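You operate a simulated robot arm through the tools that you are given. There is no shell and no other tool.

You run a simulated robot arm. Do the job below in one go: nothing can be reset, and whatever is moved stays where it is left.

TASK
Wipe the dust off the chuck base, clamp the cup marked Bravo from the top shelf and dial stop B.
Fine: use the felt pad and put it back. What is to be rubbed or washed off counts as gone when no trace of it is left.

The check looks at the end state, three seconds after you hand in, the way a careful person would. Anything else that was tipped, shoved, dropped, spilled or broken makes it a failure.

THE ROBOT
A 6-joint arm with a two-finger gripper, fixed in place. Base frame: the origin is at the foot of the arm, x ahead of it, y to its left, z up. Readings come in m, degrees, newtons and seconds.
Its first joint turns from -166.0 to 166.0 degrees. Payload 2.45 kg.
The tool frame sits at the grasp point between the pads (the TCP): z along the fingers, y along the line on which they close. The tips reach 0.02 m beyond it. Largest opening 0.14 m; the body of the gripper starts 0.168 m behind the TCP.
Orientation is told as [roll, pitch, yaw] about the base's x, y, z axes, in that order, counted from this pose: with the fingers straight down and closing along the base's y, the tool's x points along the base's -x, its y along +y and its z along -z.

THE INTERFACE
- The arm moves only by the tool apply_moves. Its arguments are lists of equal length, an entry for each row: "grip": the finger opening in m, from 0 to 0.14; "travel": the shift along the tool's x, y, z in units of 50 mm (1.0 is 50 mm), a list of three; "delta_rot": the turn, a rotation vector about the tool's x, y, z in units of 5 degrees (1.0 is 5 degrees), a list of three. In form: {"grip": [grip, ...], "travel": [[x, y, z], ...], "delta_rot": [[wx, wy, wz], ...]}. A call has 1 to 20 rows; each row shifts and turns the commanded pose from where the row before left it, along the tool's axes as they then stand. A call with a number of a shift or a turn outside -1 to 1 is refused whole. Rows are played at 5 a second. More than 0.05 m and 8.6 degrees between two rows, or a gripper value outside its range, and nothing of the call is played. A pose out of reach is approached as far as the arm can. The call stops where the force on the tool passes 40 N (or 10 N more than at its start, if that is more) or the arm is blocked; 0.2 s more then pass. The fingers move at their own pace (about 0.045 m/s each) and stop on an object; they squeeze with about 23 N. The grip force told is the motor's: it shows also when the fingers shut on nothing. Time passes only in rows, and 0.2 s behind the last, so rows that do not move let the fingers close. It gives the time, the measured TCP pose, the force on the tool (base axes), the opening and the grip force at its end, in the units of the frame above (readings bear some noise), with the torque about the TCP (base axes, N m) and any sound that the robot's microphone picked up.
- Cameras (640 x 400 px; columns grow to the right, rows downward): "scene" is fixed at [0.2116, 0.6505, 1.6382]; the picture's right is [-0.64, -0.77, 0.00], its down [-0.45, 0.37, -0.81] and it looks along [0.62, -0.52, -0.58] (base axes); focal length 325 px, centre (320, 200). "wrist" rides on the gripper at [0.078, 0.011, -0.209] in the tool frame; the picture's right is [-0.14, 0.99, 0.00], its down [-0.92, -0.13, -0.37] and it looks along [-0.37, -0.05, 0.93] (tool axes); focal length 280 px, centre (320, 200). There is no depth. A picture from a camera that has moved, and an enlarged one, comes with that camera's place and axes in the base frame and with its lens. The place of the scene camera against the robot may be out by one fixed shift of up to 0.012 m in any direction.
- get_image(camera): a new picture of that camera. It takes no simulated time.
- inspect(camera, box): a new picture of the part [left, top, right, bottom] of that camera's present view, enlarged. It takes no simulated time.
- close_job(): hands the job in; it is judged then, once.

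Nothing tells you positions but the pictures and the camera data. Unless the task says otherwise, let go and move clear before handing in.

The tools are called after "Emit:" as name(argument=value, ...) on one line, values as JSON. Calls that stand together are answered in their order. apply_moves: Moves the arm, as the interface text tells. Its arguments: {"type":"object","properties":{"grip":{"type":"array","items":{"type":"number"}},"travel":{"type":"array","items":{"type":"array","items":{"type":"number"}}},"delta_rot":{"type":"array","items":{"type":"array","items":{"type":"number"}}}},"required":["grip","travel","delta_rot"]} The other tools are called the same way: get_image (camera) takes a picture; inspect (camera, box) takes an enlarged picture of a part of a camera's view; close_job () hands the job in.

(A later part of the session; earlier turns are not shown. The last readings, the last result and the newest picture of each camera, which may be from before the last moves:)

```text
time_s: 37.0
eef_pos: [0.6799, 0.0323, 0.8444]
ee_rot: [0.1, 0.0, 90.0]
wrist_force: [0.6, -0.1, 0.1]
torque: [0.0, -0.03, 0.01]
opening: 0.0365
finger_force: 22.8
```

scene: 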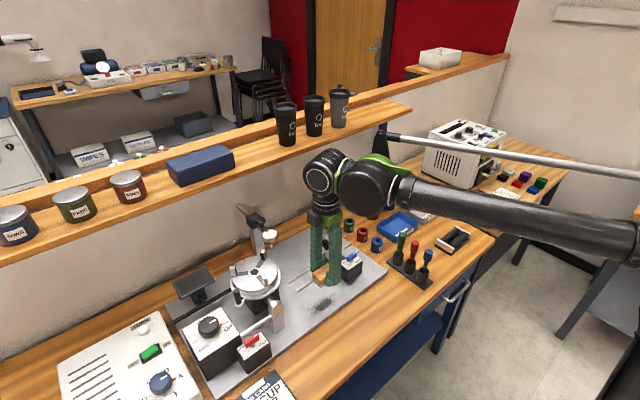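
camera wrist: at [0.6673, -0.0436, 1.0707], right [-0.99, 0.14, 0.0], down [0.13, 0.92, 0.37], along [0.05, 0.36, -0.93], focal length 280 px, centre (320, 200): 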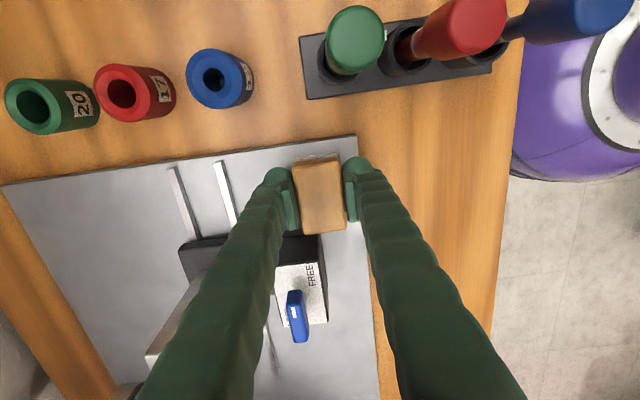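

Emit:
apply_moves(grip=[0, 0, 0, 0.045, 0.06, 0.08, 0.08, 0.08], travel=[[0, 0, 0.02], [0, 0, 0.01], [0, 0, 0], [0, 0, 0], [0, 0, 0], [0, 0, 0], [0, 0, 0], [0, 0, 0]], delta_rot=[[0, 0, 0], [0, 0, 0], [0, 0, 0], [0, 0, 0], [0, 0, 0], [0, 0, 0], [0, 0, 0], [0, 0, 0]])

Emit:
get_image(camera="wrist")

Emit:
inspect(camera="scene", box=[330, 230, 410, 280])

```text
time_s: 38.8
eef_pos: [0.6805, 0.0344, 0.843]
ee_rot: [0.0, 0.0, 89.9]
wrist_force: [1.0, 0.4, -0.2]
torque: [0.01, 0.03, 0.01]
opening: 0.0799
finger_force: 0.1
```

```text
taken
camera wrist: at [0.6693, -0.0463, 1.053], right [-0.99, 0.14, 0.0], down [0.13, 0.92, 0.37], along [0.05, 0.36, -0.93], focal length 280 px, centre (320, 200)
```

wrist: 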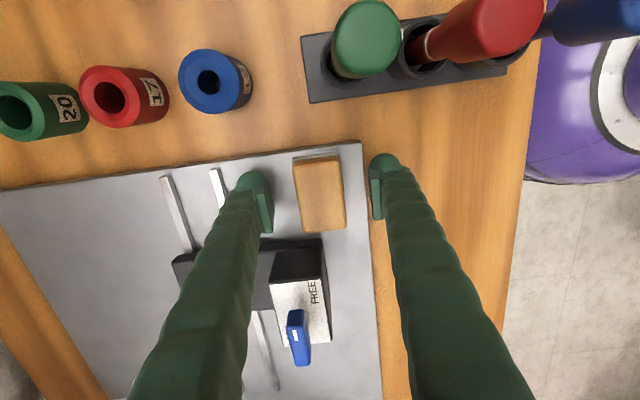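

```text
8.00 times, centred on (370, 255) of scene
camera zoom: at [0.2116, 0.6505, 1.6382], right [-0.64, -0.77, 0.0], down [-0.45, 0.37, -0.81], along [0.62, -0.52, -0.58], focal length 2600 px, centre (-80, -240)
```

zoom: 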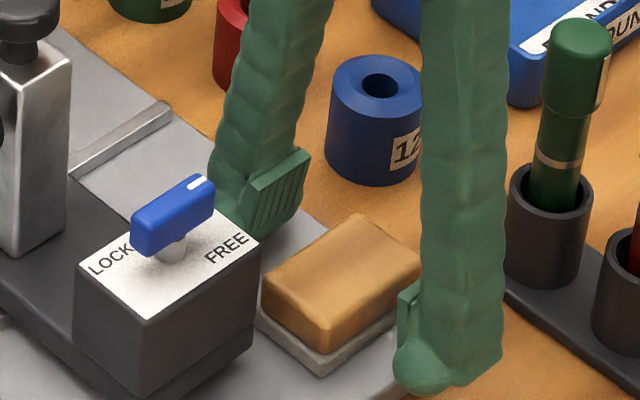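

The pad is back in place. I'll rise straight up, then turn the tool back and tilt it forward to view the cups on the shelf.

Emit:
apply_moves(grip=[0.08, 0.08, 0.08, 0.08, 0.1, 0.1, 0.1, 0.1, 0.1, 0.1], travel=[[0, 0, -0.3], [0, 0, -0.6], [0, 0, -0.9], [0, 0, -0.9], [0, 0, -0.9], [0, 0, -0.9], [0, 0, -0.9], [0, 0, -0.9], [0, 0, -0.9], [0, 0, -0.9]], delta_rot=[[0, 0, 0], [0, 0, 0], [0, 0, 0], [0, 0, 0], [0, 0, 0], [0, 0, 0], [0, 0, 0], [0, 0, 0], [0, 0, 0], [0, 0, 0]])

Emit:
apply_moves(grip=[0.1, 0.1, 0.1, 0.1, 0.1, 0.1, 0.1, 0.1, 0.1, 0.1, 0.1, 0.1, 0.1, 0.1, 0.1, 0.1, 0.1, 0.1, 0.1], travel=[[0, 0, 0], [0, 0, 0], [0, 0, 0], [0, 0, 0], [0, 0, 0], [0, 0, 0], [0, 0, 0], [0, 0, 0], [0, 0, 0], [0, 0, 0], [0, 0, 0], [0, 0, 0], [0, 0, 0], [0, 0, 0], [0, 0, 0], [0, 0, 0], [0, 0, 0], [0, 0, 0], [0, 0, 0]], delta_rot=[[0, 0, 1], [0, 0, 1], [0, 0, 1], [0, 0, 1], [0, 0, 1], [0, 0, 1], [0, 0, 1], [0, 0, 1], [0, 0, 1], [0, 0, 1], [0, 0, 1], [0, 0, 1], [0, 0, 1], [0, 0, 1], [0, 0, 1], [0, 0, 1], [0, 0, 1], [0, 0, 1], [0, 0, 0]])

Emit:
get_image(camera="wrist")

Emit:
get_image(camera="scene")

```text
time_s: 41.0
eef_pos: [0.679, 0.0323, 1.2488]
ee_rot: [0.0, 0.0, 89.9]
wrist_force: [0.4, 0.3, 0.2]
torque: [0.0, 0.0, 0.01]
opening: 0.1
finger_force: 0.0
```

```text
time_s: 45.0
eef_pos: [0.6814, 0.0314, 1.2477]
ee_rot: [0.0, 0.1, -0.1]
wrist_force: [-0.4, 0.6, -1.1]
torque: [0.0, 0.01, -0.02]
opening: 0.1
finger_force: 0.1
```

```text
taken
camera wrist: at [0.6021, 0.0415, 1.4581], right [0.14, 0.99, 0.0], down [0.92, -0.13, 0.37], along [0.36, -0.05, -0.93], focal length 280 px, centre (320, 200)
```

wrist: 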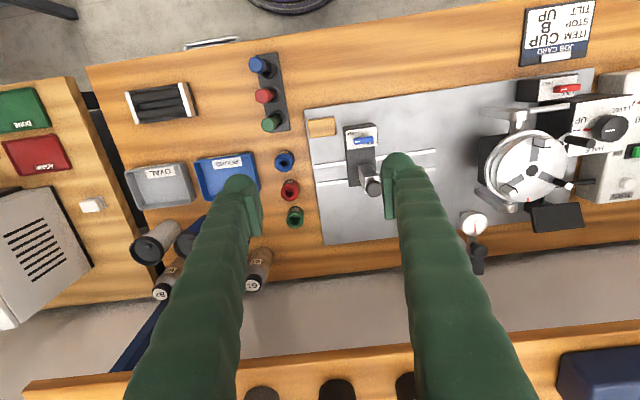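

```text
taken
```

scene: 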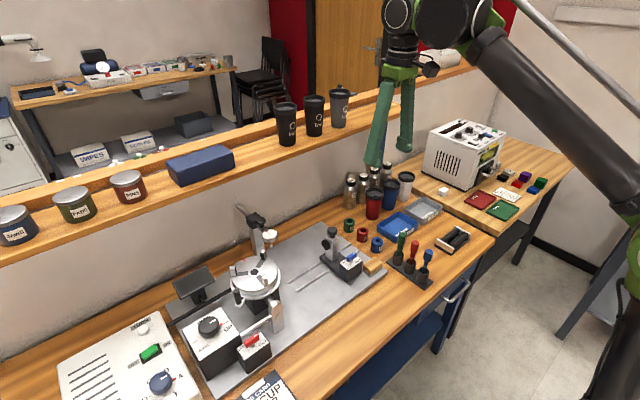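

The shelf's front edge is near x≈0.94, with the cups just behind it. I'll back off and tilt the tool forward by 45° to see them.

Emit:
apply_moves(grip=[0.1, 0.1, 0.1, 0.1, 0.1, 0.1, 0.1, 0.1, 0.1, 0.1, 0.1, 0.1, 0.1, 0.1], travel=[[0.8, 0, -0.3], [0.8, 0, -0.3], [0.8, 0, -0.2], [0, 0, 0], [0, 0, 0], [0, 0, 0], [0, 0, 0], [0, 0, 0], [0, 0, 0], [0, 0, 0], [0, 0, 0], [0, 0, 0], [0, 0, 0], [0, 0, 0]], delta_rot=[[0, 0, 0], [0, 0, 0], [0, 0, 0], [0, -1, 0], [0, -1, 0], [0, -1, 0], [0, -1, 0], [0, -1, 0], [0, -1, 0], [0, -1, 0], [0, -1, 0], [0, -1, 0], [0, -1, 0], [0, 0, 0]])

Emit:
get_image(camera="wrist")

Emit:
get_image(camera="scene")

```text
time_s: 48.0
eef_pos: [0.5597, 0.0321, 1.2878]
ee_rot: [0.1, -49.9, 0.1]
wrist_force: [0.3, -0.1, 0.1]
torque: [-0.01, 0.02, 0.0]
opening: 0.0998
finger_force: 0.0
```

```text
taken
camera wrist: at [0.3496, 0.0414, 1.363], right [0.09, 0.99, 0.11], down [0.31, -0.13, 0.94], along [0.95, -0.05, -0.32], focal length 280 px, centre (320, 200)
```

wrist: 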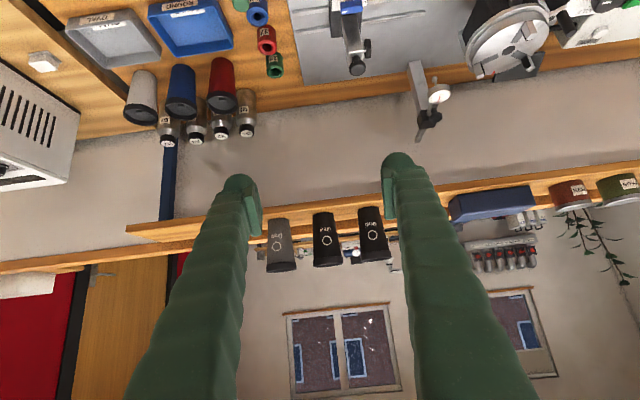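

```text
taken
```

scene: 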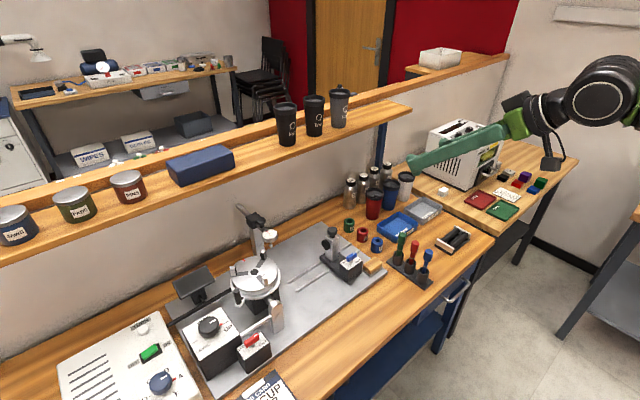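

Emit:
inspect(camera="wrist", box=[240, 190, 400, 290])

Emit:
inspect(camera="scene", box=[260, 70, 400, 160])

```text
4.00 times, centred on (320, 240) of wrist
camera zoom: at [0.3496, 0.0414, 1.363], right [0.09, 0.99, 0.11], down [0.31, -0.13, 0.94], along [0.95, -0.05, -0.32], focal length 1122 px, centre (320, 40)
```

zoom: 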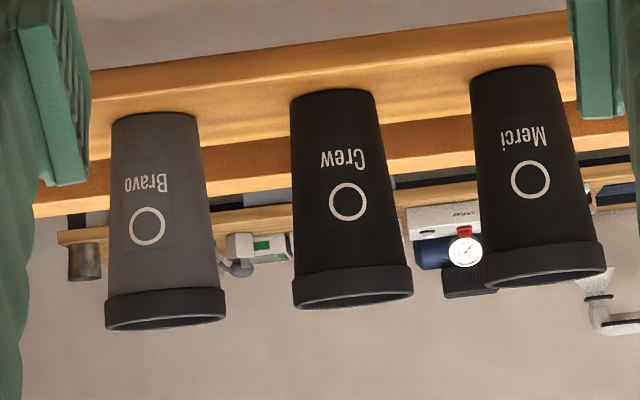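

```text
4.44 times, centred on (330, 115) of scene
camera zoom: at [0.2116, 0.6505, 1.6382], right [-0.64, -0.77, 0.0], down [-0.45, 0.37, -0.81], along [0.62, -0.52, -0.58], focal length 1444 px, centre (276, 578)
```

zoom: 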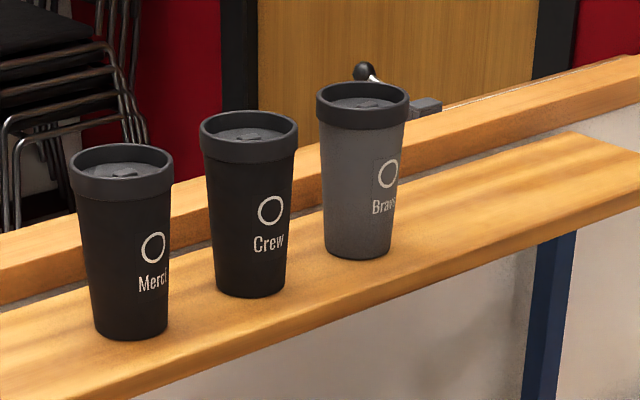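

Bravo stands with its base near (0.99, -0.097, 1.186), about 0.115 m tall and 0.06 m across, with Crew 0.107 m to its +y side. Before fetching it I'll look at the chuck from the front to understand the jaws, crank and red lever.

Emit:
apply_moves(grip=[0.1, 0.1, 0.1, 0.1, 0.1, 0.1, 0.1, 0.1, 0.1, 0.1], travel=[[0, 0.9, 0.1], [0, 0.9, 0.1], [0, 0.9, 0.1], [0, 0.9, 0.1], [0, 0.9, 0.1], [0, 0.9, 0.1], [0, 0.9, 0.1], [0, 0.9, 0.1], [0, 0.3, 0.1], [0, 0, 0]], delta_rot=[[0, 0, 0], [0, 0, 0], [0, 0, 0], [0, 0, 0], [0, 0, 0], [0, 0, 0], [0, 0, 0], [0, 0, 0], [0, 0, 0], [0, 0, 0]])

Emit:
get_image(camera="wrist")

Emit:
inspect(camera="wrist", box=[240, 0, 440, 140])

```text
time_s: 50.2
eef_pos: [0.5958, 0.4078, 1.2596]
ee_rot: [0.1, -49.9, 0.1]
wrist_force: [0.7, 0.3, -0.7]
torque: [-0.04, -0.02, 0.03]
opening: 0.0997
finger_force: 0.1
```

```text
taken
camera wrist: at [0.3854, 0.4169, 1.3351], right [0.09, 0.99, 0.11], down [0.31, -0.13, 0.94], along [0.95, -0.05, -0.32], focal length 280 px, centre (320, 200)
```

wrist: 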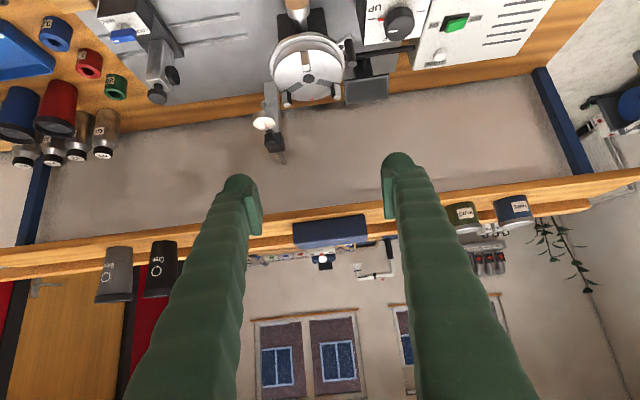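

```text
2.86 times, centred on (340, 70) of wrist
camera zoom: at [0.3854, 0.4169, 1.3351], right [0.09, 0.99, 0.11], down [0.31, -0.13, 0.94], along [0.95, -0.05, -0.32], focal length 801 px, centre (263, 571)
```

zoom: 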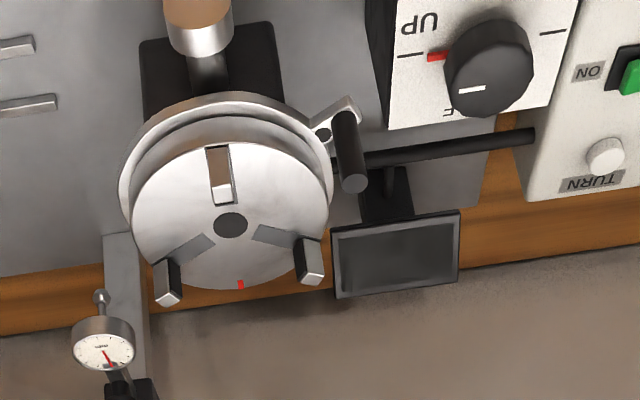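

The jaws are at the outer ends of their slots (open), and the lower ring carries a black crank post at about (0.737, 0.474), top near 0.985. I'll bring the tool vertical and align it over the crank post to learn what it does.

Emit:
apply_moves(grip=[0.07, 0.07, 0.07, 0.07, 0.07, 0.07, 0.07, 0.07, 0.07, 0.07, 0.07], travel=[[0, 0, 0], [0, 0, 0], [0, 0, 0], [0, 0, 0], [0, 0, 0], [0, 0, 0], [0, 0, 0], [0, 0, 0], [0, 0, 0], [0, 0, 0], [0, 0, 0]], delta_rot=[[0, 1, 0], [0, 1, 0], [0, 1, 0], [0, 1, 0], [0, 1, 0], [0, 1, 0], [0, 1, 0], [0, 1, 0], [0, 1, 0], [0, 1, 0], [0, 0, 0]])

Emit:
apply_moves(grip=[0.06, 0.06, 0.06, 0.06, 0.06, 0.06, 0.06, 0.06, 0.06, 0.06, 0.06, 0.06, 0.06], travel=[[0, 0, 0], [0, 0, 0], [0, 0, 0], [0, 0, 0], [0, 0, 0], [0, 0, 0], [0, 0, 0], [0, 0, 0], [0, 0, 0], [0, 0, 0], [0, 0, 0], [0, 0, 0], [0, 0, 0]], delta_rot=[[0, 0, 1], [0, 0, 1], [0, 0, 1], [0, 0, 1], [0, 0, 1], [0, 0, 1], [0, 0, 1], [0, 0, 1], [0, 0, 1], [0, 0, 1], [0, 0, 1], [0, 0, 0.4], [0, 0, 0]])

Emit:
get_image(camera="wrist")

```text
time_s: 52.6
eef_pos: [0.5946, 0.4077, 1.2595]
ee_rot: [0.1, 0.1, 0.0]
wrist_force: [0.2, -0.3, 0.6]
torque: [0.05, -0.04, -0.01]
opening: 0.0702
finger_force: 0.0
```

```text
time_s: 55.4
eef_pos: [0.5936, 0.4078, 1.2585]
ee_rot: [0.0, 0.0, -57.0]
wrist_force: [0.2, 0.0, 0.6]
torque: [-0.01, -0.05, 0.0]
opening: 0.0599
finger_force: 0.2
```

```text
taken
camera wrist: at [0.5612, 0.4776, 1.469], right [0.91, 0.42, 0.0], down [0.39, -0.84, 0.37], along [0.16, -0.33, -0.93], focal length 280 px, centre (320, 200)
```

wrist: 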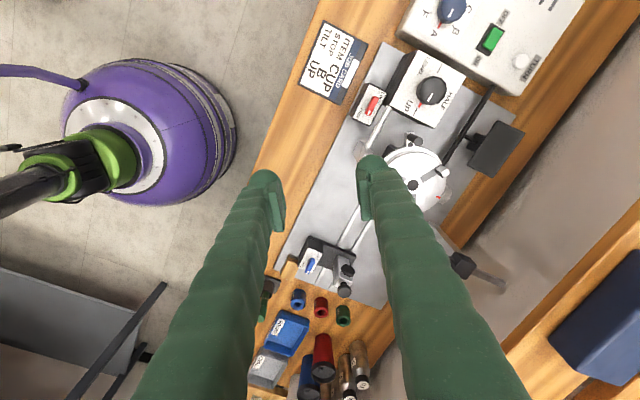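

The tool is vertical and turned. I'll zoom into the chuck, lever and dial from here.

Emit:
inspect(camera="wrist", box=[340, 60, 480, 220])

Emit:
inspect(camera="wrist", box=[400, 0, 540, 90])

```text
2.50 times, centred on (410, 140) of wrist
camera zoom: at [0.5612, 0.4776, 1.469], right [0.91, 0.42, 0.0], down [0.39, -0.84, 0.37], along [0.16, -0.33, -0.93], focal length 701 px, centre (95, 350)
```

zoom: 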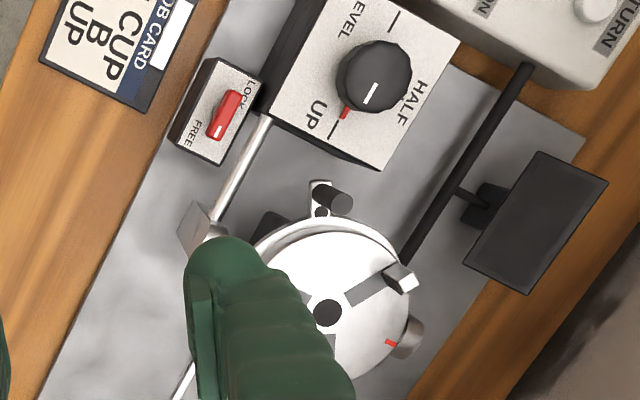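

```text
4.44 times, centred on (470, 45) of wrist
camera zoom: at [0.5612, 0.4776, 1.469], right [0.91, 0.42, 0.0], down [0.39, -0.84, 0.37], along [0.16, -0.33, -0.93], focal length 1246 px, centre (-347, 889)
```

zoom: 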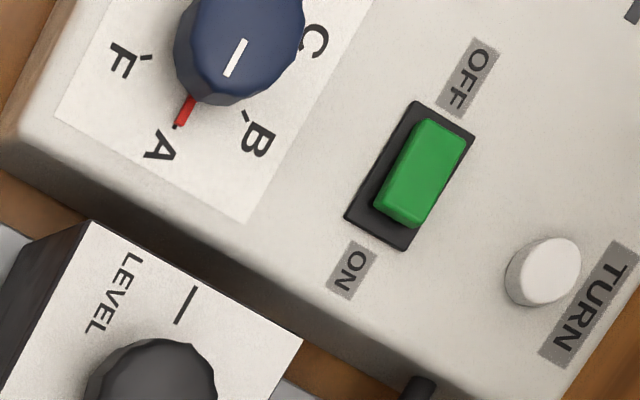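

The crank post top is at about (0.752, 0.472, 0.986); dial A→B is a counter-clockwise turn. I'll move above the crank post and check alignment before descending.

Emit:
apply_moves(grip=[0.06, 0.06, 0.06, 0.06, 0.06, 0.06, 0.06, 0.06, 0.06, 0.06, 0.06], travel=[[-0.162, 0.839, 0], [-0.162, 0.839, 0], [-0.162, 0.839, 0], [-0.162, 0.839, 0], [0, 0, 0], [0, 0, 0], [0, 0, 0.8], [0, 0, 0.8], [0, 0, 0.8], [0, 0, 0.6], [0, 0, 0]], delta_rot=[[0, 0, 0], [0, 0, 0], [0, 0, 0], [0, 0, 0], [0, 0, 0.8], [0, 0, 0.8], [0, 0, 0], [0, 0, 0], [0, 0, 0], [0, 0, 0], [0, 0, 0]])

Emit:
get_image(camera="wrist")

Emit:
inspect(camera="scene", box=[180, 220, 340, 320])

```text
time_s: 57.8
eef_pos: [0.7128, 0.4507, 1.0918]
ee_rot: [0.0, 0.0, -65.0]
wrist_force: [0.3, -0.3, 0.3]
torque: [0.01, 0.05, 0.01]
opening: 0.0599
finger_force: 0.0
out of reach, approached as far as the arm can: row 3, 4
```

```text
taken
camera wrist: at [0.6888, 0.5244, 1.302], right [0.96, 0.29, 0.0], down [0.27, -0.89, 0.37], along [0.11, -0.35, -0.93], focal length 280 px, centre (320, 200)
```

wrist: 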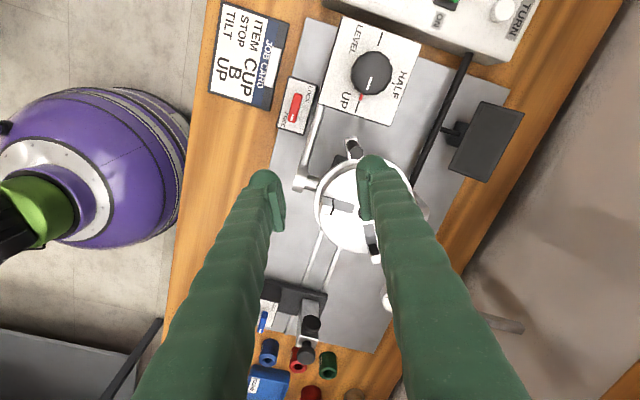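

```text
4.00 times, centred on (260, 270) of scene
camera zoom: at [0.2116, 0.6505, 1.6382], right [-0.64, -0.77, 0.0], down [-0.45, 0.37, -0.81], along [0.62, -0.52, -0.58], focal length 1300 px, centre (560, -80)
```

zoom: 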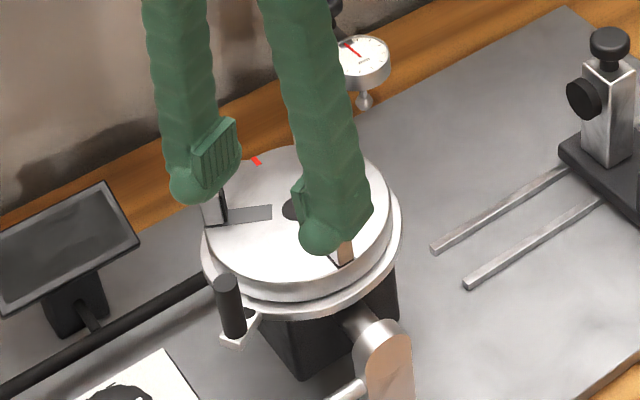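

The crank post top is at about (0.749, 0.471, 0.986), 4 cm from the tool. I'll shift over it and then look again.

Emit:
apply_moves(grip=[0.06, 0.06, 0.06, 0.06, 0.06], travel=[[0.035, 0.425, 0], [0.035, 0.425, 0], [0, 0, 0.5], [0, 0, 0.1], [0, 0, 0]], delta_rot=[[0, 0, 0], [0, 0, 0], [0, 0, 0], [0, 0, 0], [0, 0, 0]])

Emit:
get_image(camera="wrist")

Emit:
inspect(camera="scene", box=[180, 220, 340, 320])

```text
time_s: 59.0
eef_pos: [0.7486, 0.4715, 1.0618]
ee_rot: [0.1, 0.0, -64.9]
wrist_force: [0.3, 0.0, 0.5]
torque: [-0.04, 0.02, 0.03]
opening: 0.0603
finger_force: 0.0
```

```text
taken
camera wrist: at [0.7256, 0.5467, 1.2724], right [0.96, 0.29, 0.0], down [0.27, -0.89, 0.37], along [0.11, -0.35, -0.93], focal length 280 px, centre (320, 200)
```

wrist: 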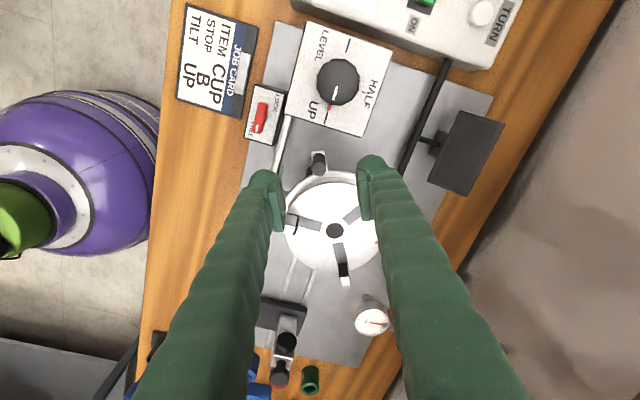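

```text
4.00 times, centred on (260, 270) of scene
camera zoom: at [0.2116, 0.6505, 1.6382], right [-0.64, -0.77, 0.0], down [-0.45, 0.37, -0.81], along [0.62, -0.52, -0.58], focal length 1300 px, centre (560, -80)
```

zoom: 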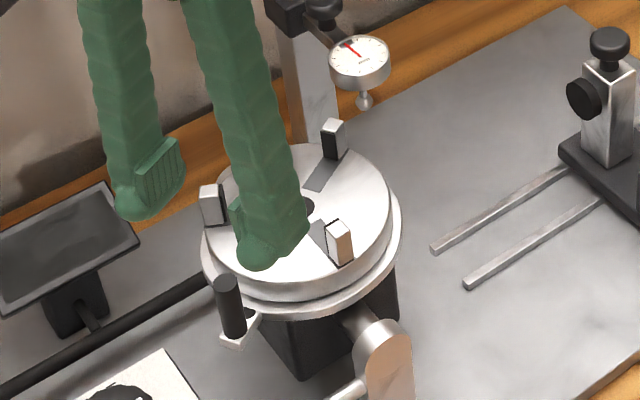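

The crank post is right under the grasp point. I'll descend so the fingers straddle it and then close gently.

Emit:
apply_moves(grip=[0.06, 0.06, 0.06, 0.06], travel=[[0, 0, 0.6], [0, 0, 0.6], [0, 0, 0.5], [0, 0, 0]], delta_rot=[[0, 0, 0], [0, 0, 0], [0, 0, 0], [0, 0, 0]])

Emit:
get_image(camera="wrist")

Emit:
inspect(camera="scene", box=[180, 220, 340, 320])

```text
time_s: 60.0
eef_pos: [0.7493, 0.4708, 0.978]
ee_rot: [0.0, 0.0, -65.0]
wrist_force: [0.3, -0.6, 0.5]
torque: [0.04, 0.03, 0.02]
opening: 0.0603
finger_force: 0.1
```

```text
taken
camera wrist: at [0.7258, 0.5457, 1.1867], right [0.96, 0.29, 0.0], down [0.27, -0.89, 0.37], along [0.11, -0.35, -0.93], focal length 280 px, centre (320, 200)
```

wrist: 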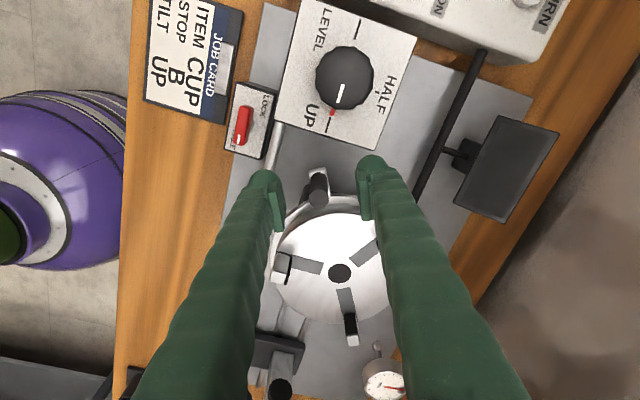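

```text
4.00 times, centred on (260, 270) of scene
camera zoom: at [0.2116, 0.6505, 1.6382], right [-0.64, -0.77, 0.0], down [-0.45, 0.37, -0.81], along [0.62, -0.52, -0.58], focal length 1300 px, centre (560, -80)
```

zoom: 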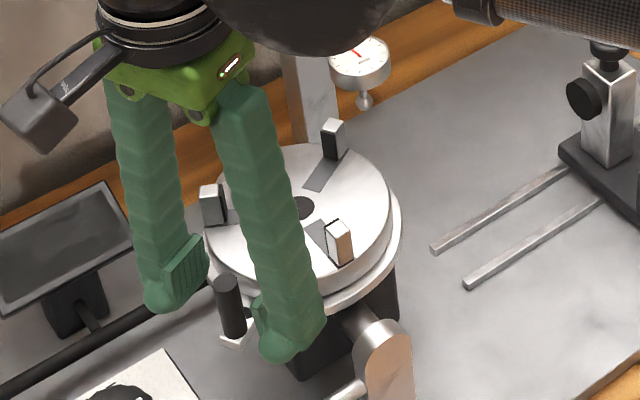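

The fingers straddle the crank post. I'll close on it.

Emit:
apply_moves(grip=[0.03, 0.0, 0.0, 0.0, 0.0], travel=[[0, 0, 0], [0, 0, 0], [0, 0, 0], [0, 0, 0], [0, 0, 0]], delta_rot=[[0, 0, 0], [0, 0, 0], [0, 0, 0], [0, 0, 0], [0, 0, 0]])

Emit:
get_image(camera="wrist")

```text
time_s: 61.2
eef_pos: [0.7476, 0.4713, 0.976]
ee_rot: [0.0, 0.0, -64.9]
wrist_force: [-4.7, 2.8, -3.6]
torque: [0.22, 0.14, 0.04]
opening: 0.014
finger_force: 40.0
```

```text
taken
camera wrist: at [0.7255, 0.5461, 1.1869], right [0.96, 0.29, 0.0], down [0.27, -0.89, 0.37], along [0.11, -0.35, -0.93], focal length 280 px, centre (320, 200)
```

wrist: 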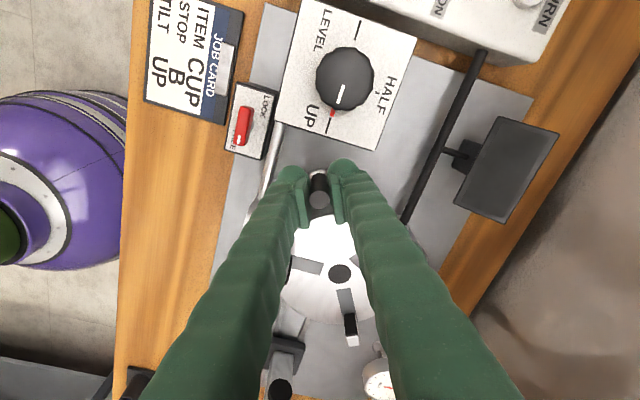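

The crank post is gripped (14 mm). I'll turn it a few degrees clockwise as a test and watch the forces and jaws.

Emit:
apply_moves(grip=[0.0, 0.0, 0.0], travel=[[-0.006, 0.14, 0], [-0.006, 0.14, 0], [0, 0, 0]], delta_rot=[[0, 0, 1], [0, 0, 1], [0, 0, 0]])

Emit:
get_image(camera="wrist")

Emit:
inspect(camera="scene", box=[180, 220, 340, 320])

```text
time_s: 61.7
eef_pos: [0.7523, 0.4739, 0.9781]
ee_rot: [-0.4, -0.1, -71.1]
wrist_force: [-29.0, -9.9, -14.8]
torque: [0.08, 0.44, 0.19]
opening: 0.0138
finger_force: 40.4
stopped in row 2: the force on the tool passed its limit at 46 N (the readings are from after the stop); the commanded pose is now the measured one
```

```text
taken
camera wrist: at [0.7382, 0.5513, 1.1874], right [0.98, 0.19, -0.01], down [0.18, -0.91, 0.37], along [0.06, -0.36, -0.93], focal length 280 px, centre (320, 200)
```

wrist: 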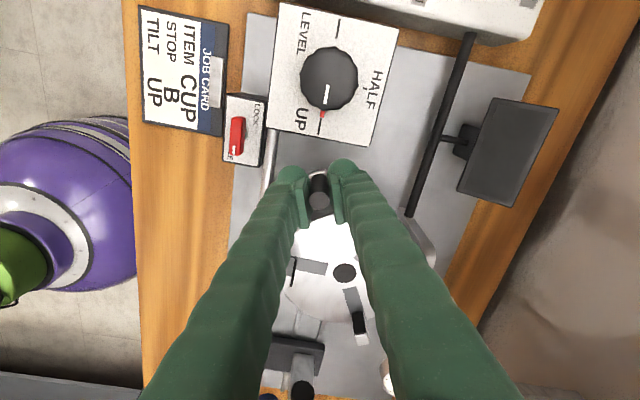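

```text
4.00 times, centred on (260, 270) of scene
camera zoom: at [0.2116, 0.6505, 1.6382], right [-0.64, -0.77, 0.0], down [-0.45, 0.37, -0.81], along [0.62, -0.52, -0.58], focal length 1300 px, centre (560, -80)
```

zoom: 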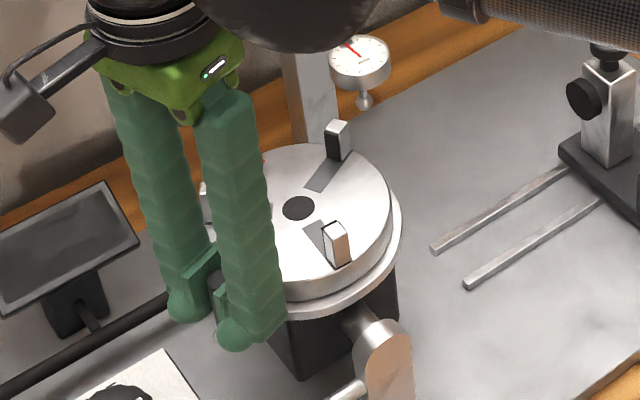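

Clockwise met a hard stop (46 N). I'll return and try counter-clockwise.

Emit:
apply_moves(grip=[0.0, 0.0, 0.0, 0.0], travel=[[0.004, -0.1, 0], [0, 0, 0], [-0.006, -0.14, 0], [0, 0, 0]], delta_rot=[[0, 0, -1.0], [0, 0, 0], [0, 0, -1], [0, 0, 0]])

Emit:
get_image(camera="wrist")

Emit:
inspect(camera="scene", box=[180, 220, 340, 320])

```text
time_s: 62.7
eef_pos: [0.7441, 0.4701, 0.977]
ee_rot: [-0.2, 0.0, -61.0]
wrist_force: [0.4, 3.6, 5.4]
torque: [-0.27, -0.26, 0.17]
opening: 0.0136
finger_force: 40.4
```

```text
taken
camera wrist: at [0.7169, 0.5434, 1.1872], right [0.93, 0.36, 0.0], down [0.33, -0.87, 0.37], along [0.13, -0.35, -0.93], focal length 280 px, centre (320, 200)
```

wrist: 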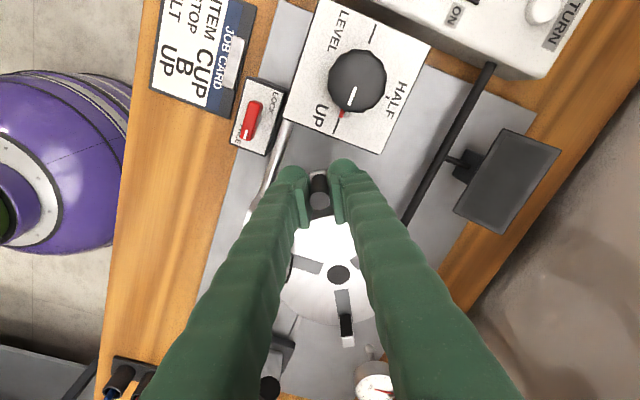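

```text
4.00 times, centred on (260, 270) of scene
camera zoom: at [0.2116, 0.6505, 1.6382], right [-0.64, -0.77, 0.0], down [-0.45, 0.37, -0.81], along [0.62, -0.52, -0.58], focal length 1300 px, centre (560, -80)
```

zoom: 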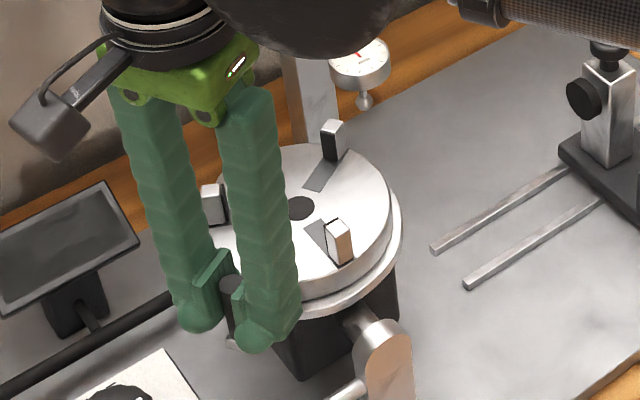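

Counter-clockwise moves freely so far. I'll continue 15° more counter-clockwise and compare jaw positions.

Emit:
apply_moves(grip=[0.0, 0.0, 0.0, 0.0], travel=[[-0.006, -0.14, 0], [-0.006, -0.14, 0], [-0.006, -0.14, 0], [0, 0, 0]], delta_rot=[[0, 0, -1], [0, 0, -1], [0, 0, -1], [0, 0, 0]])

Emit:
get_image(camera="wrist")

Emit:
inspect(camera="scene", box=[180, 220, 340, 320])

```text
time_s: 63.7
eef_pos: [0.7281, 0.4567, 0.9766]
ee_rot: [-0.2, 0.1, -46.2]
wrist_force: [5.6, -6.3, -1.7]
torque: [-0.37, -0.39, -0.03]
opening: 0.014
finger_force: 40.2
```

```text
taken
camera wrist: at [0.6824, 0.5196, 1.1872], right [0.81, 0.59, 0.0], down [0.55, -0.75, 0.37], along [0.21, -0.3, -0.93], focal length 280 px, centre (320, 200)
```

wrist: 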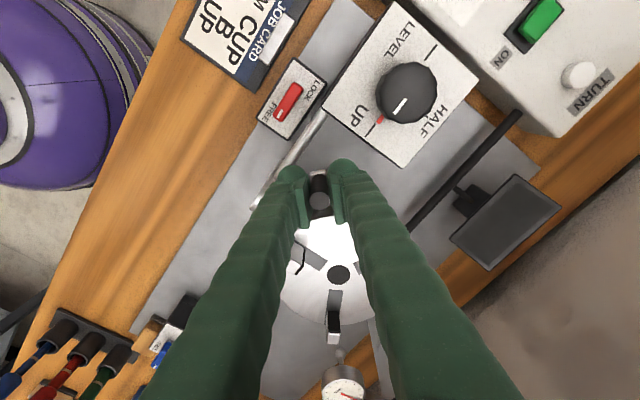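

```text
4.00 times, centred on (260, 270) of scene
camera zoom: at [0.2116, 0.6505, 1.6382], right [-0.64, -0.77, 0.0], down [-0.45, 0.37, -0.81], along [0.62, -0.52, -0.58], focal length 1300 px, centre (560, -80)
```

zoom: 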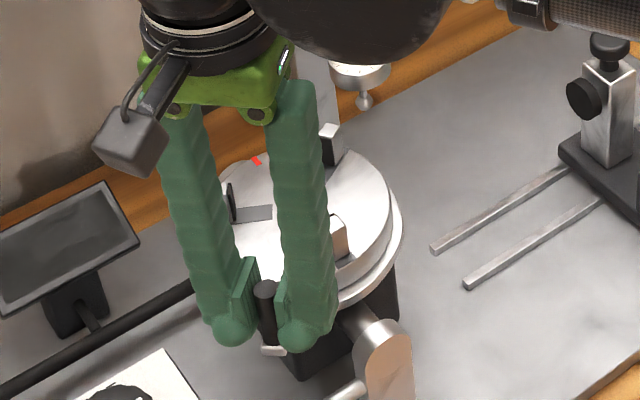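

Turning counter-clockwise drives the jaws inward while the chuck face stays still, so that's how to clamp. I'll turn back to fully open now, release, and go for the cup.

Emit:
apply_moves(grip=[0.0, 0.0, 0.0, 0.0, 0.0, 0.03, 0.06, 0.06], travel=[[-0.006, 0.14, 0], [-0.006, 0.14, 0], [-0.006, 0.14, 0], [-0.003, 0.09, 0], [0, 0, 0], [0, 0, 0], [0, 0, 0], [0, 0, 0]], delta_rot=[[0, 0, 1], [0, 0, 1], [0, 0, 1], [0, 0, 0.65], [0, 0, 0], [0, 0, 0], [0, 0, 0], [0, 0, 0]])

Emit:
apply_moves(grip=[0.06, 0.06, 0.06, 0.06], travel=[[0, 0, -0.5], [0, 0, -0.8], [0, 0, -0.8], [0, 0, 0]], delta_rot=[[0, 0, 0], [0, 0, 0], [0, 0, 0], [0, 0, 0]])

Emit:
get_image(camera="wrist")

Emit:
inspect(camera="scene", box=[180, 220, 340, 320])

```text
time_s: 65.5
eef_pos: [0.7478, 0.4719, 0.9776]
ee_rot: [-0.3, 0.1, -64.3]
wrist_force: [0.5, 0.5, 0.2]
torque: [-0.01, -0.01, 0.02]
opening: 0.0601
finger_force: 0.0
```

```text
time_s: 66.5
eef_pos: [0.7487, 0.4735, 1.0819]
ee_rot: [-0.3, 0.0, -64.4]
wrist_force: [0.4, -0.8, -0.3]
torque: [0.02, 0.0, 0.03]
opening: 0.0602
finger_force: 0.1
```

```text
taken
camera wrist: at [0.7254, 0.5482, 1.2917], right [0.95, 0.3, 0.0], down [0.28, -0.88, 0.37], along [0.11, -0.35, -0.93], focal length 280 px, centre (320, 200)
```

wrist: 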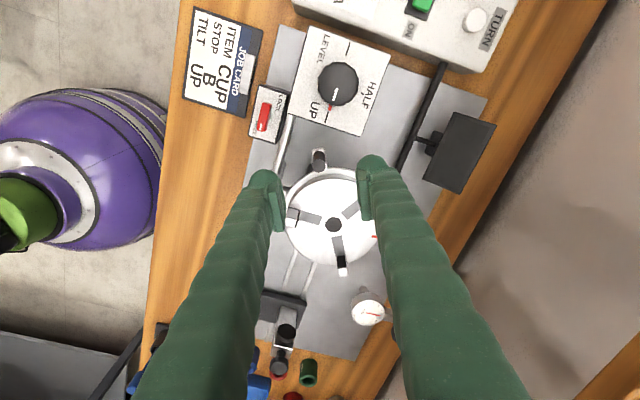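

```text
4.00 times, centred on (260, 270) of scene
camera zoom: at [0.2116, 0.6505, 1.6382], right [-0.64, -0.77, 0.0], down [-0.45, 0.37, -0.81], along [0.62, -0.52, -0.58], focal length 1300 px, centre (560, -80)
```

zoom: 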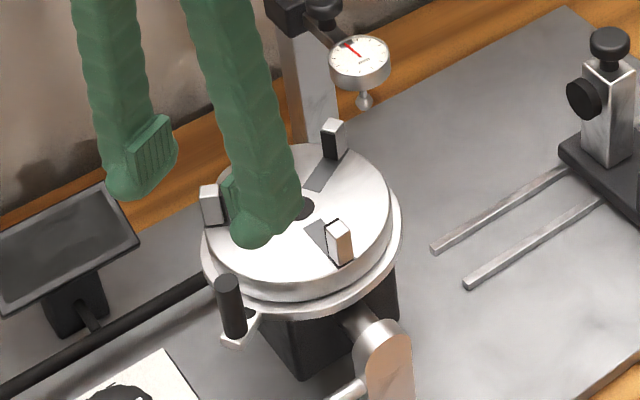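

The jaws are fully open again and the crank is released. Chuck centre is refined to (0.790, 0.398, 0.974). Now I'll retract, rise, and turn the tool to face the shelf.

Emit:
apply_moves(grip=[0.06, 0.06, 0.06, 0.06, 0.06, 0.06, 0.06, 0.06, 0.06, 0.06, 0.06, 0.06, 0.06, 0.06, 0.06, 0.06, 0.06, 0.06, 0.06], travel=[[0, -0.8, -0.3], [0, -0.8, -0.3], [0, -0.8, -0.3], [0, -0.8, -0.3], [0, -0.8, -0.3], [0, 0, 0], [0, 0, 0], [0, 0, 0], [0, 0, 0], [0, 0, 0], [0, 0, 0], [0, 0, 0], [0, 0, 0], [0, 0, 0], [0, 0, 0], [0, 0, 0], [0, 0, 0], [0, 0, 0], [0, 0, 0]], delta_rot=[[0, 0, 0], [0, 0, 0], [0, 0, 0], [0, 0, 0], [0, 0, 0], [0, 0, -1], [0, 0, -1], [0, 0, -1], [0, 0, -1], [0, 0, -1], [0, 0, -1], [0, 0, -1], [0, 0, -1], [0, 0, -1], [0, 0, -1], [0, 0, -1], [0, 0, -1], [0, 0, -0.88], [0, 0, 0]])

```text
time_s: 70.5
eef_pos: [0.569, 0.3859, 1.1581]
ee_rot: [-0.1, 0.2, 0.0]
wrist_force: [-0.3, 0.6, -0.2]
torque: [0.0, 0.02, 0.05]
opening: 0.0601
finger_force: 0.1
```

The arm is retracted. Next: slide across to y≈-0.1 while rising, then tilt the tool horizontal.

Emit:
apply_moves(grip=[0.088, 0.088, 0.088, 0.088, 0.088, 0.088, 0.088, 0.088, 0.088, 0.088, 0.088, 0.088], travel=[[0, -0.878, -0.2], [0, -0.878, -0.2], [0, -0.878, -0.2], [0, -0.878, -0.2], [0, -0.878, -0.2], [0, -0.878, -0.2], [0, -0.878, -0.2], [0, -0.878, -0.2], [0, -0.878, -0.1], [0, -0.878, 0], [0, -0.878, 0], [0, 0, 0]], delta_rot=[[0, 0, 0], [0, 0, 0], [0, 0, 0], [0, 0, 0], [0, 0, 0], [0, 0, 0], [0, 0, 0], [0, 0, 0], [0, 0, 0], [0, 0, 0], [0, 0, 0], [0, 0, 0]])

Emit:
apply_moves(grip=[0.088, 0.088, 0.088, 0.088, 0.088, 0.088, 0.088, 0.088, 0.088, 0.088, 0.088, 0.088, 0.088, 0.088, 0.088, 0.088, 0.088, 0.088, 0.088], travel=[[0, 0, 0], [0, 0, 0], [0, 0, 0], [0, 0, 0], [0, 0, 0], [0, 0, 0], [0, 0, 0], [0, 0, 0], [0, 0, 0], [0, 0, 0], [0, 0, 0], [0, 0, 0], [0, 0, 0], [0, 0, 0], [0, 0, 0], [0, 0, 0], [0, 0, 0], [0, 0, 0], [0, 0, 0]], delta_rot=[[0, -1, 0], [0, -1, 0], [0, -1, 0], [0, -1, 0], [0, -1, 0], [0, -1, 0], [0, -1, 0], [0, -1, 0], [0, -1, 0], [0, -1, 0], [0, -1, 0], [0, -1, 0], [0, -1, 0], [0, -1, 0], [0, -1, 0], [0, -1, 0], [0, -1, 0], [0, -1, 0], [0, 0, 0]])

Emit:
get_image(camera="wrist")

Emit:
get_image(camera="scene")

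```text
time_s: 73.1
eef_pos: [0.5681, -0.0968, 1.242]
ee_rot: [-0.1, 0.2, 0.0]
wrist_force: [0.1, -0.6, -0.5]
torque: [-0.02, -0.03, -0.02]
opening: 0.0881
finger_force: 0.1
```

```text
time_s: 75.7
eef_pos: [0.6542, -0.1027, 1.2868]
ee_rot: [-0.2, -57.9, 2.3]
wrist_force: [0.3, 0.3, 0.2]
torque: [0.02, -0.01, 0.01]
opening: 0.088
finger_force: 0.0
stopped in row 12: the arm was blocked; the commanded pose is now the measured one
```

```text
taken
camera wrist: at [0.435, -0.1008, 1.3324], right [0.04, 0.99, 0.12], down [0.18, -0.12, 0.98], along [0.98, -0.01, -0.18], focal length 280 px, centre (320, 200)
```

wrist: 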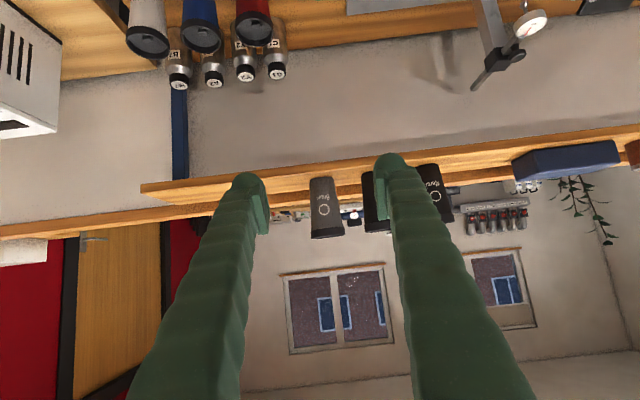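

```text
taken
```

scene: 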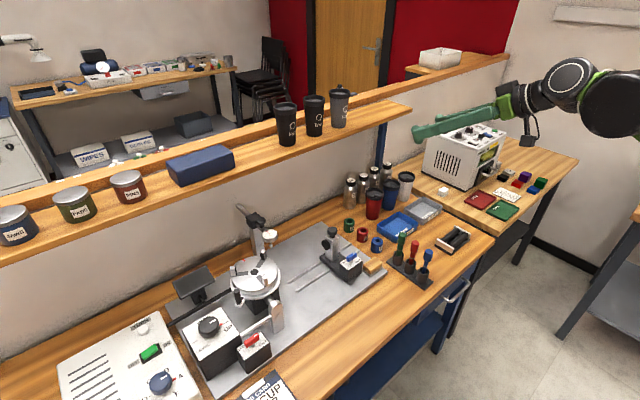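

The arm hit a joint limit at 58° of tilt because it was folded too close. A 60° forward tilt is enough for the cup, so I'll straighten the yaw, move forward a bit and take a closer look.

Emit:
apply_moves(grip=[0.088, 0.088, 0.088, 0.088, 0.088], travel=[[-0.42, 0, 0.67], [-0.42, 0, 0.67], [0, 0, 0], [0, 0, 0], [0, 0, 0]], delta_rot=[[0, 0, 0], [0, 0, 0], [0.39, 0, 0.244], [0, -0.4, 0], [0, 0, 0]])

Emit:
get_image(camera="wrist")

```text
time_s: 76.9
eef_pos: [0.7283, -0.1041, 1.2849]
ee_rot: [-0.1, -59.9, -0.4]
wrist_force: [-0.2, 0.0, -0.5]
torque: [0.0, 0.0, -0.02]
opening: 0.0882
finger_force: 0.0
```

```text
taken
camera wrist: at [0.5077, -0.0912, 1.3223], right [0.08, 0.99, 0.12], down [0.14, -0.13, 0.98], along [0.99, -0.06, -0.15], focal length 280 px, centre (320, 200)
```

wrist: 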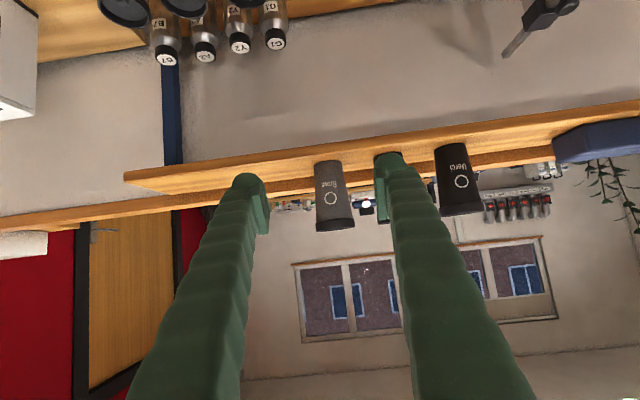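

Bravo sits between the finger tips in view. I'll zoom in to measure it.

Emit:
inspect(camera="wrist", box=[250, 140, 410, 240])

```text
4.00 times, centred on (330, 190) of wrist
camera zoom: at [0.5077, -0.0912, 1.3223], right [0.08, 0.99, 0.12], down [0.14, -0.13, 0.98], along [0.99, -0.06, -0.15], focal length 1122 px, centre (280, 240)
```

zoom: 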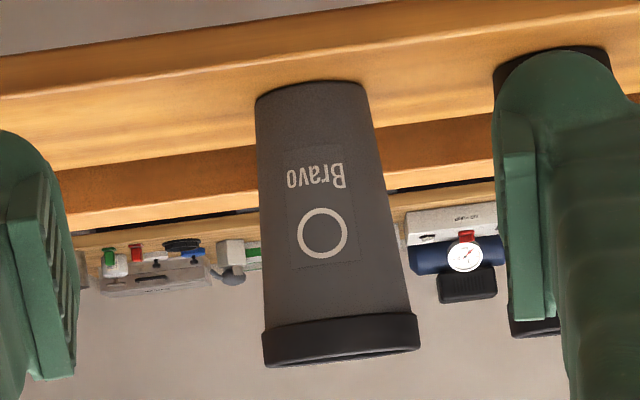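

Bravo's axis is at about (1.00, -0.099), with its base at z≈1.186 and the lid top at ≈1.305. I'll come in at z≈1.25 in two stages, first stopping short of the cup.

Emit:
apply_moves(grip=[0.088, 0.088, 0.088, 0.088, 0.088, 0.088], travel=[[0, 0.03, 0], [-0.225, 0.03, 0.736], [-0.225, 0.03, 0.736], [-0.225, 0.03, 0.736], [-0.225, 0, 0.736], [0, 0, 0]], delta_rot=[[-0.07, 0, -0.04], [0, 0, 0], [0, 0, 0], [0, 0, 0], [0, 0, 0], [0, 0, 0]])

Emit:
get_image(camera="wrist")

Emit:
inspect(camera="scene", box=[260, 70, 420, 170])

```text
time_s: 78.3
eef_pos: [0.8765, -0.0979, 1.2478]
ee_rot: [-0.1, -59.9, 0.1]
wrist_force: [0.3, -1.0, 0.3]
torque: [-0.02, -0.03, -0.05]
opening: 0.0882
finger_force: 0.1
```

```text
taken
camera wrist: at [0.656, -0.0877, 1.2869], right [0.07, 0.99, 0.12], down [0.14, -0.13, 0.98], along [0.99, -0.05, -0.15], focal length 280 px, centre (320, 200)
```

wrist: 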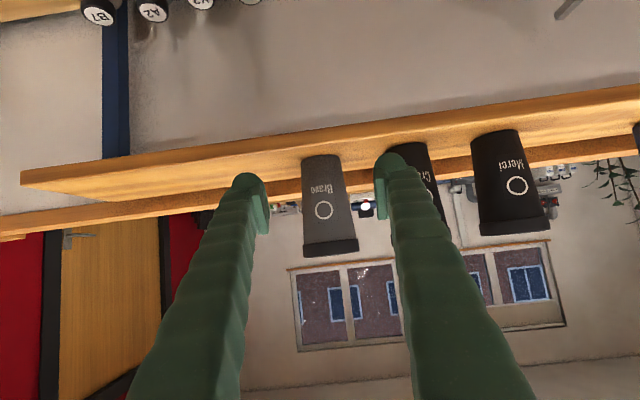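

```text
4.00 times, centred on (340, 120) of scene
camera zoom: at [0.2116, 0.6505, 1.6382], right [-0.64, -0.77, 0.0], down [-0.45, 0.37, -0.81], along [0.62, -0.52, -0.58], focal length 1300 px, centre (240, 520)
```

zoom: 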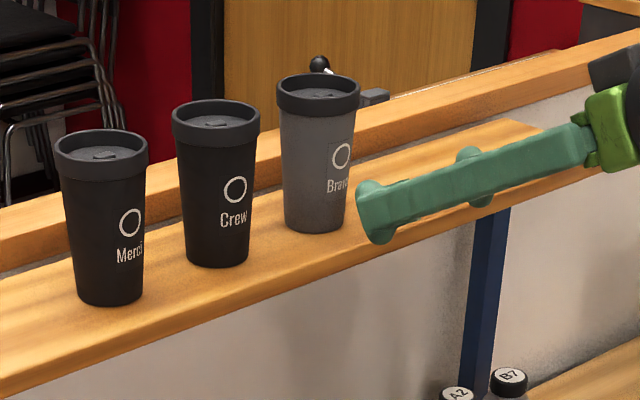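

Alignment looks good: the cup is centred between the fingers with room on both sides. I'll advance the last 12 cm.

Emit:
apply_moves(grip=[0.088, 0.088, 0.088, 0.088, 0.088, 0.088], travel=[[-0.256, 0, 0.424], [-0.256, 0, 0.424], [-0.256, 0, 0.424], [-0.256, 0, 0.424], [-0.256, 0, 0.424], [0, 0, 0]], delta_rot=[[0, 0, 0], [0, 0, 0], [0, 0, 0], [0, 0, 0], [0, 0, 0], [0, 0, 0]])

Emit:
get_image(camera="wrist")

Emit:
inspect(camera="scene", box=[260, 70, 420, 170])

```text
time_s: 79.7
eef_pos: [1.0023, -0.0978, 1.2512]
ee_rot: [-0.3, -59.9, 0.0]
wrist_force: [-0.6, 0.0, -0.1]
torque: [-0.04, -0.03, 0.0]
opening: 0.0881
finger_force: 0.0
```

```text
taken
camera wrist: at [0.7813, -0.0876, 1.2899], right [0.07, 0.99, 0.12], down [0.14, -0.13, 0.98], along [0.99, -0.05, -0.15], focal length 280 px, centre (320, 200)
```

wrist: 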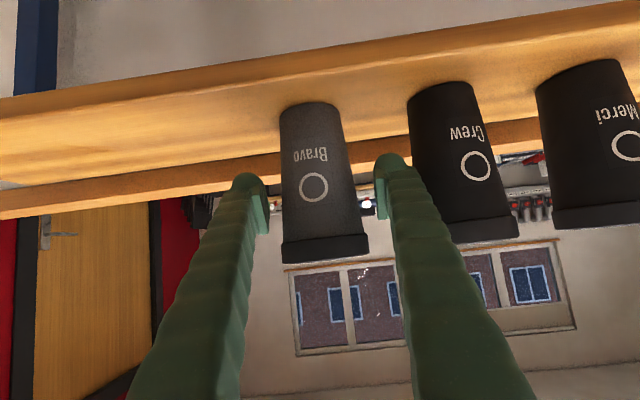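

```text
4.00 times, centred on (340, 120) of scene
camera zoom: at [0.2116, 0.6505, 1.6382], right [-0.64, -0.77, 0.0], down [-0.45, 0.37, -0.81], along [0.62, -0.52, -0.58], focal length 1300 px, centre (240, 520)
```

zoom: 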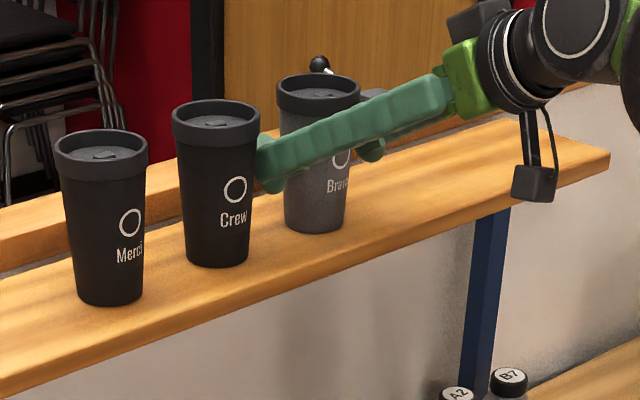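

The cup is between the pads. I'll close on it gently.

Emit:
apply_moves(grip=[0.07, 0.05, 0.04, 0.03, 0.03, 0.03], travel=[[0, 0, 0], [0, 0, 0], [0, 0, 0], [0, 0, 0], [0, 0, 0], [0, 0, 0]], delta_rot=[[0, 0, 0], [0, 0, 0], [0, 0, 0], [0, 0, 0], [0, 0, 0], [0, 0, 0]])

Emit:
get_image(camera="wrist")

Emit:
inspect(camera="scene", box=[260, 70, 420, 170])

```text
time_s: 81.1
eef_pos: [1.0009, -0.0984, 1.2505]
ee_rot: [-0.2, -59.9, 0.0]
wrist_force: [0.2, -1.0, 1.0]
torque: [-0.01, 0.0, 0.03]
opening: 0.0614
finger_force: 9.8
```

```text
taken
camera wrist: at [0.7812, -0.0877, 1.2898], right [0.07, 0.99, 0.12], down [0.14, -0.13, 0.98], along [0.99, -0.05, -0.15], focal length 280 px, centre (320, 200)
```

wrist: 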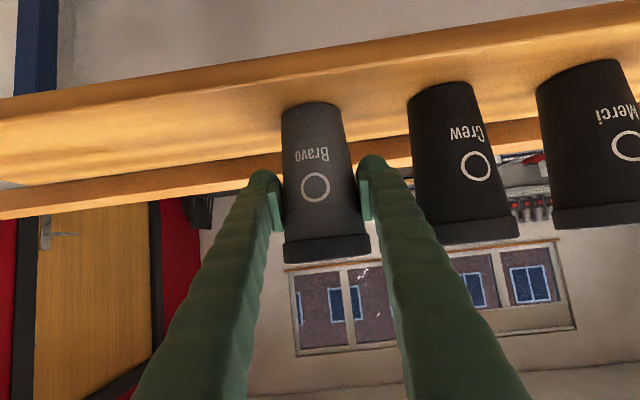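

```text
4.00 times, centred on (340, 120) of scene
camera zoom: at [0.2116, 0.6505, 1.6382], right [-0.64, -0.77, 0.0], down [-0.45, 0.37, -0.81], along [0.62, -0.52, -0.58], focal length 1300 px, centre (240, 520)
```

zoom: 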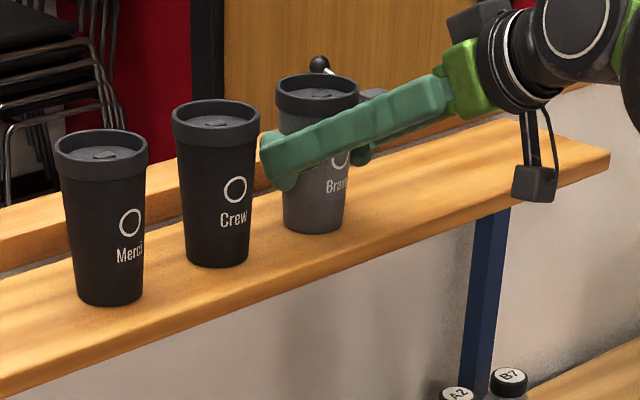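

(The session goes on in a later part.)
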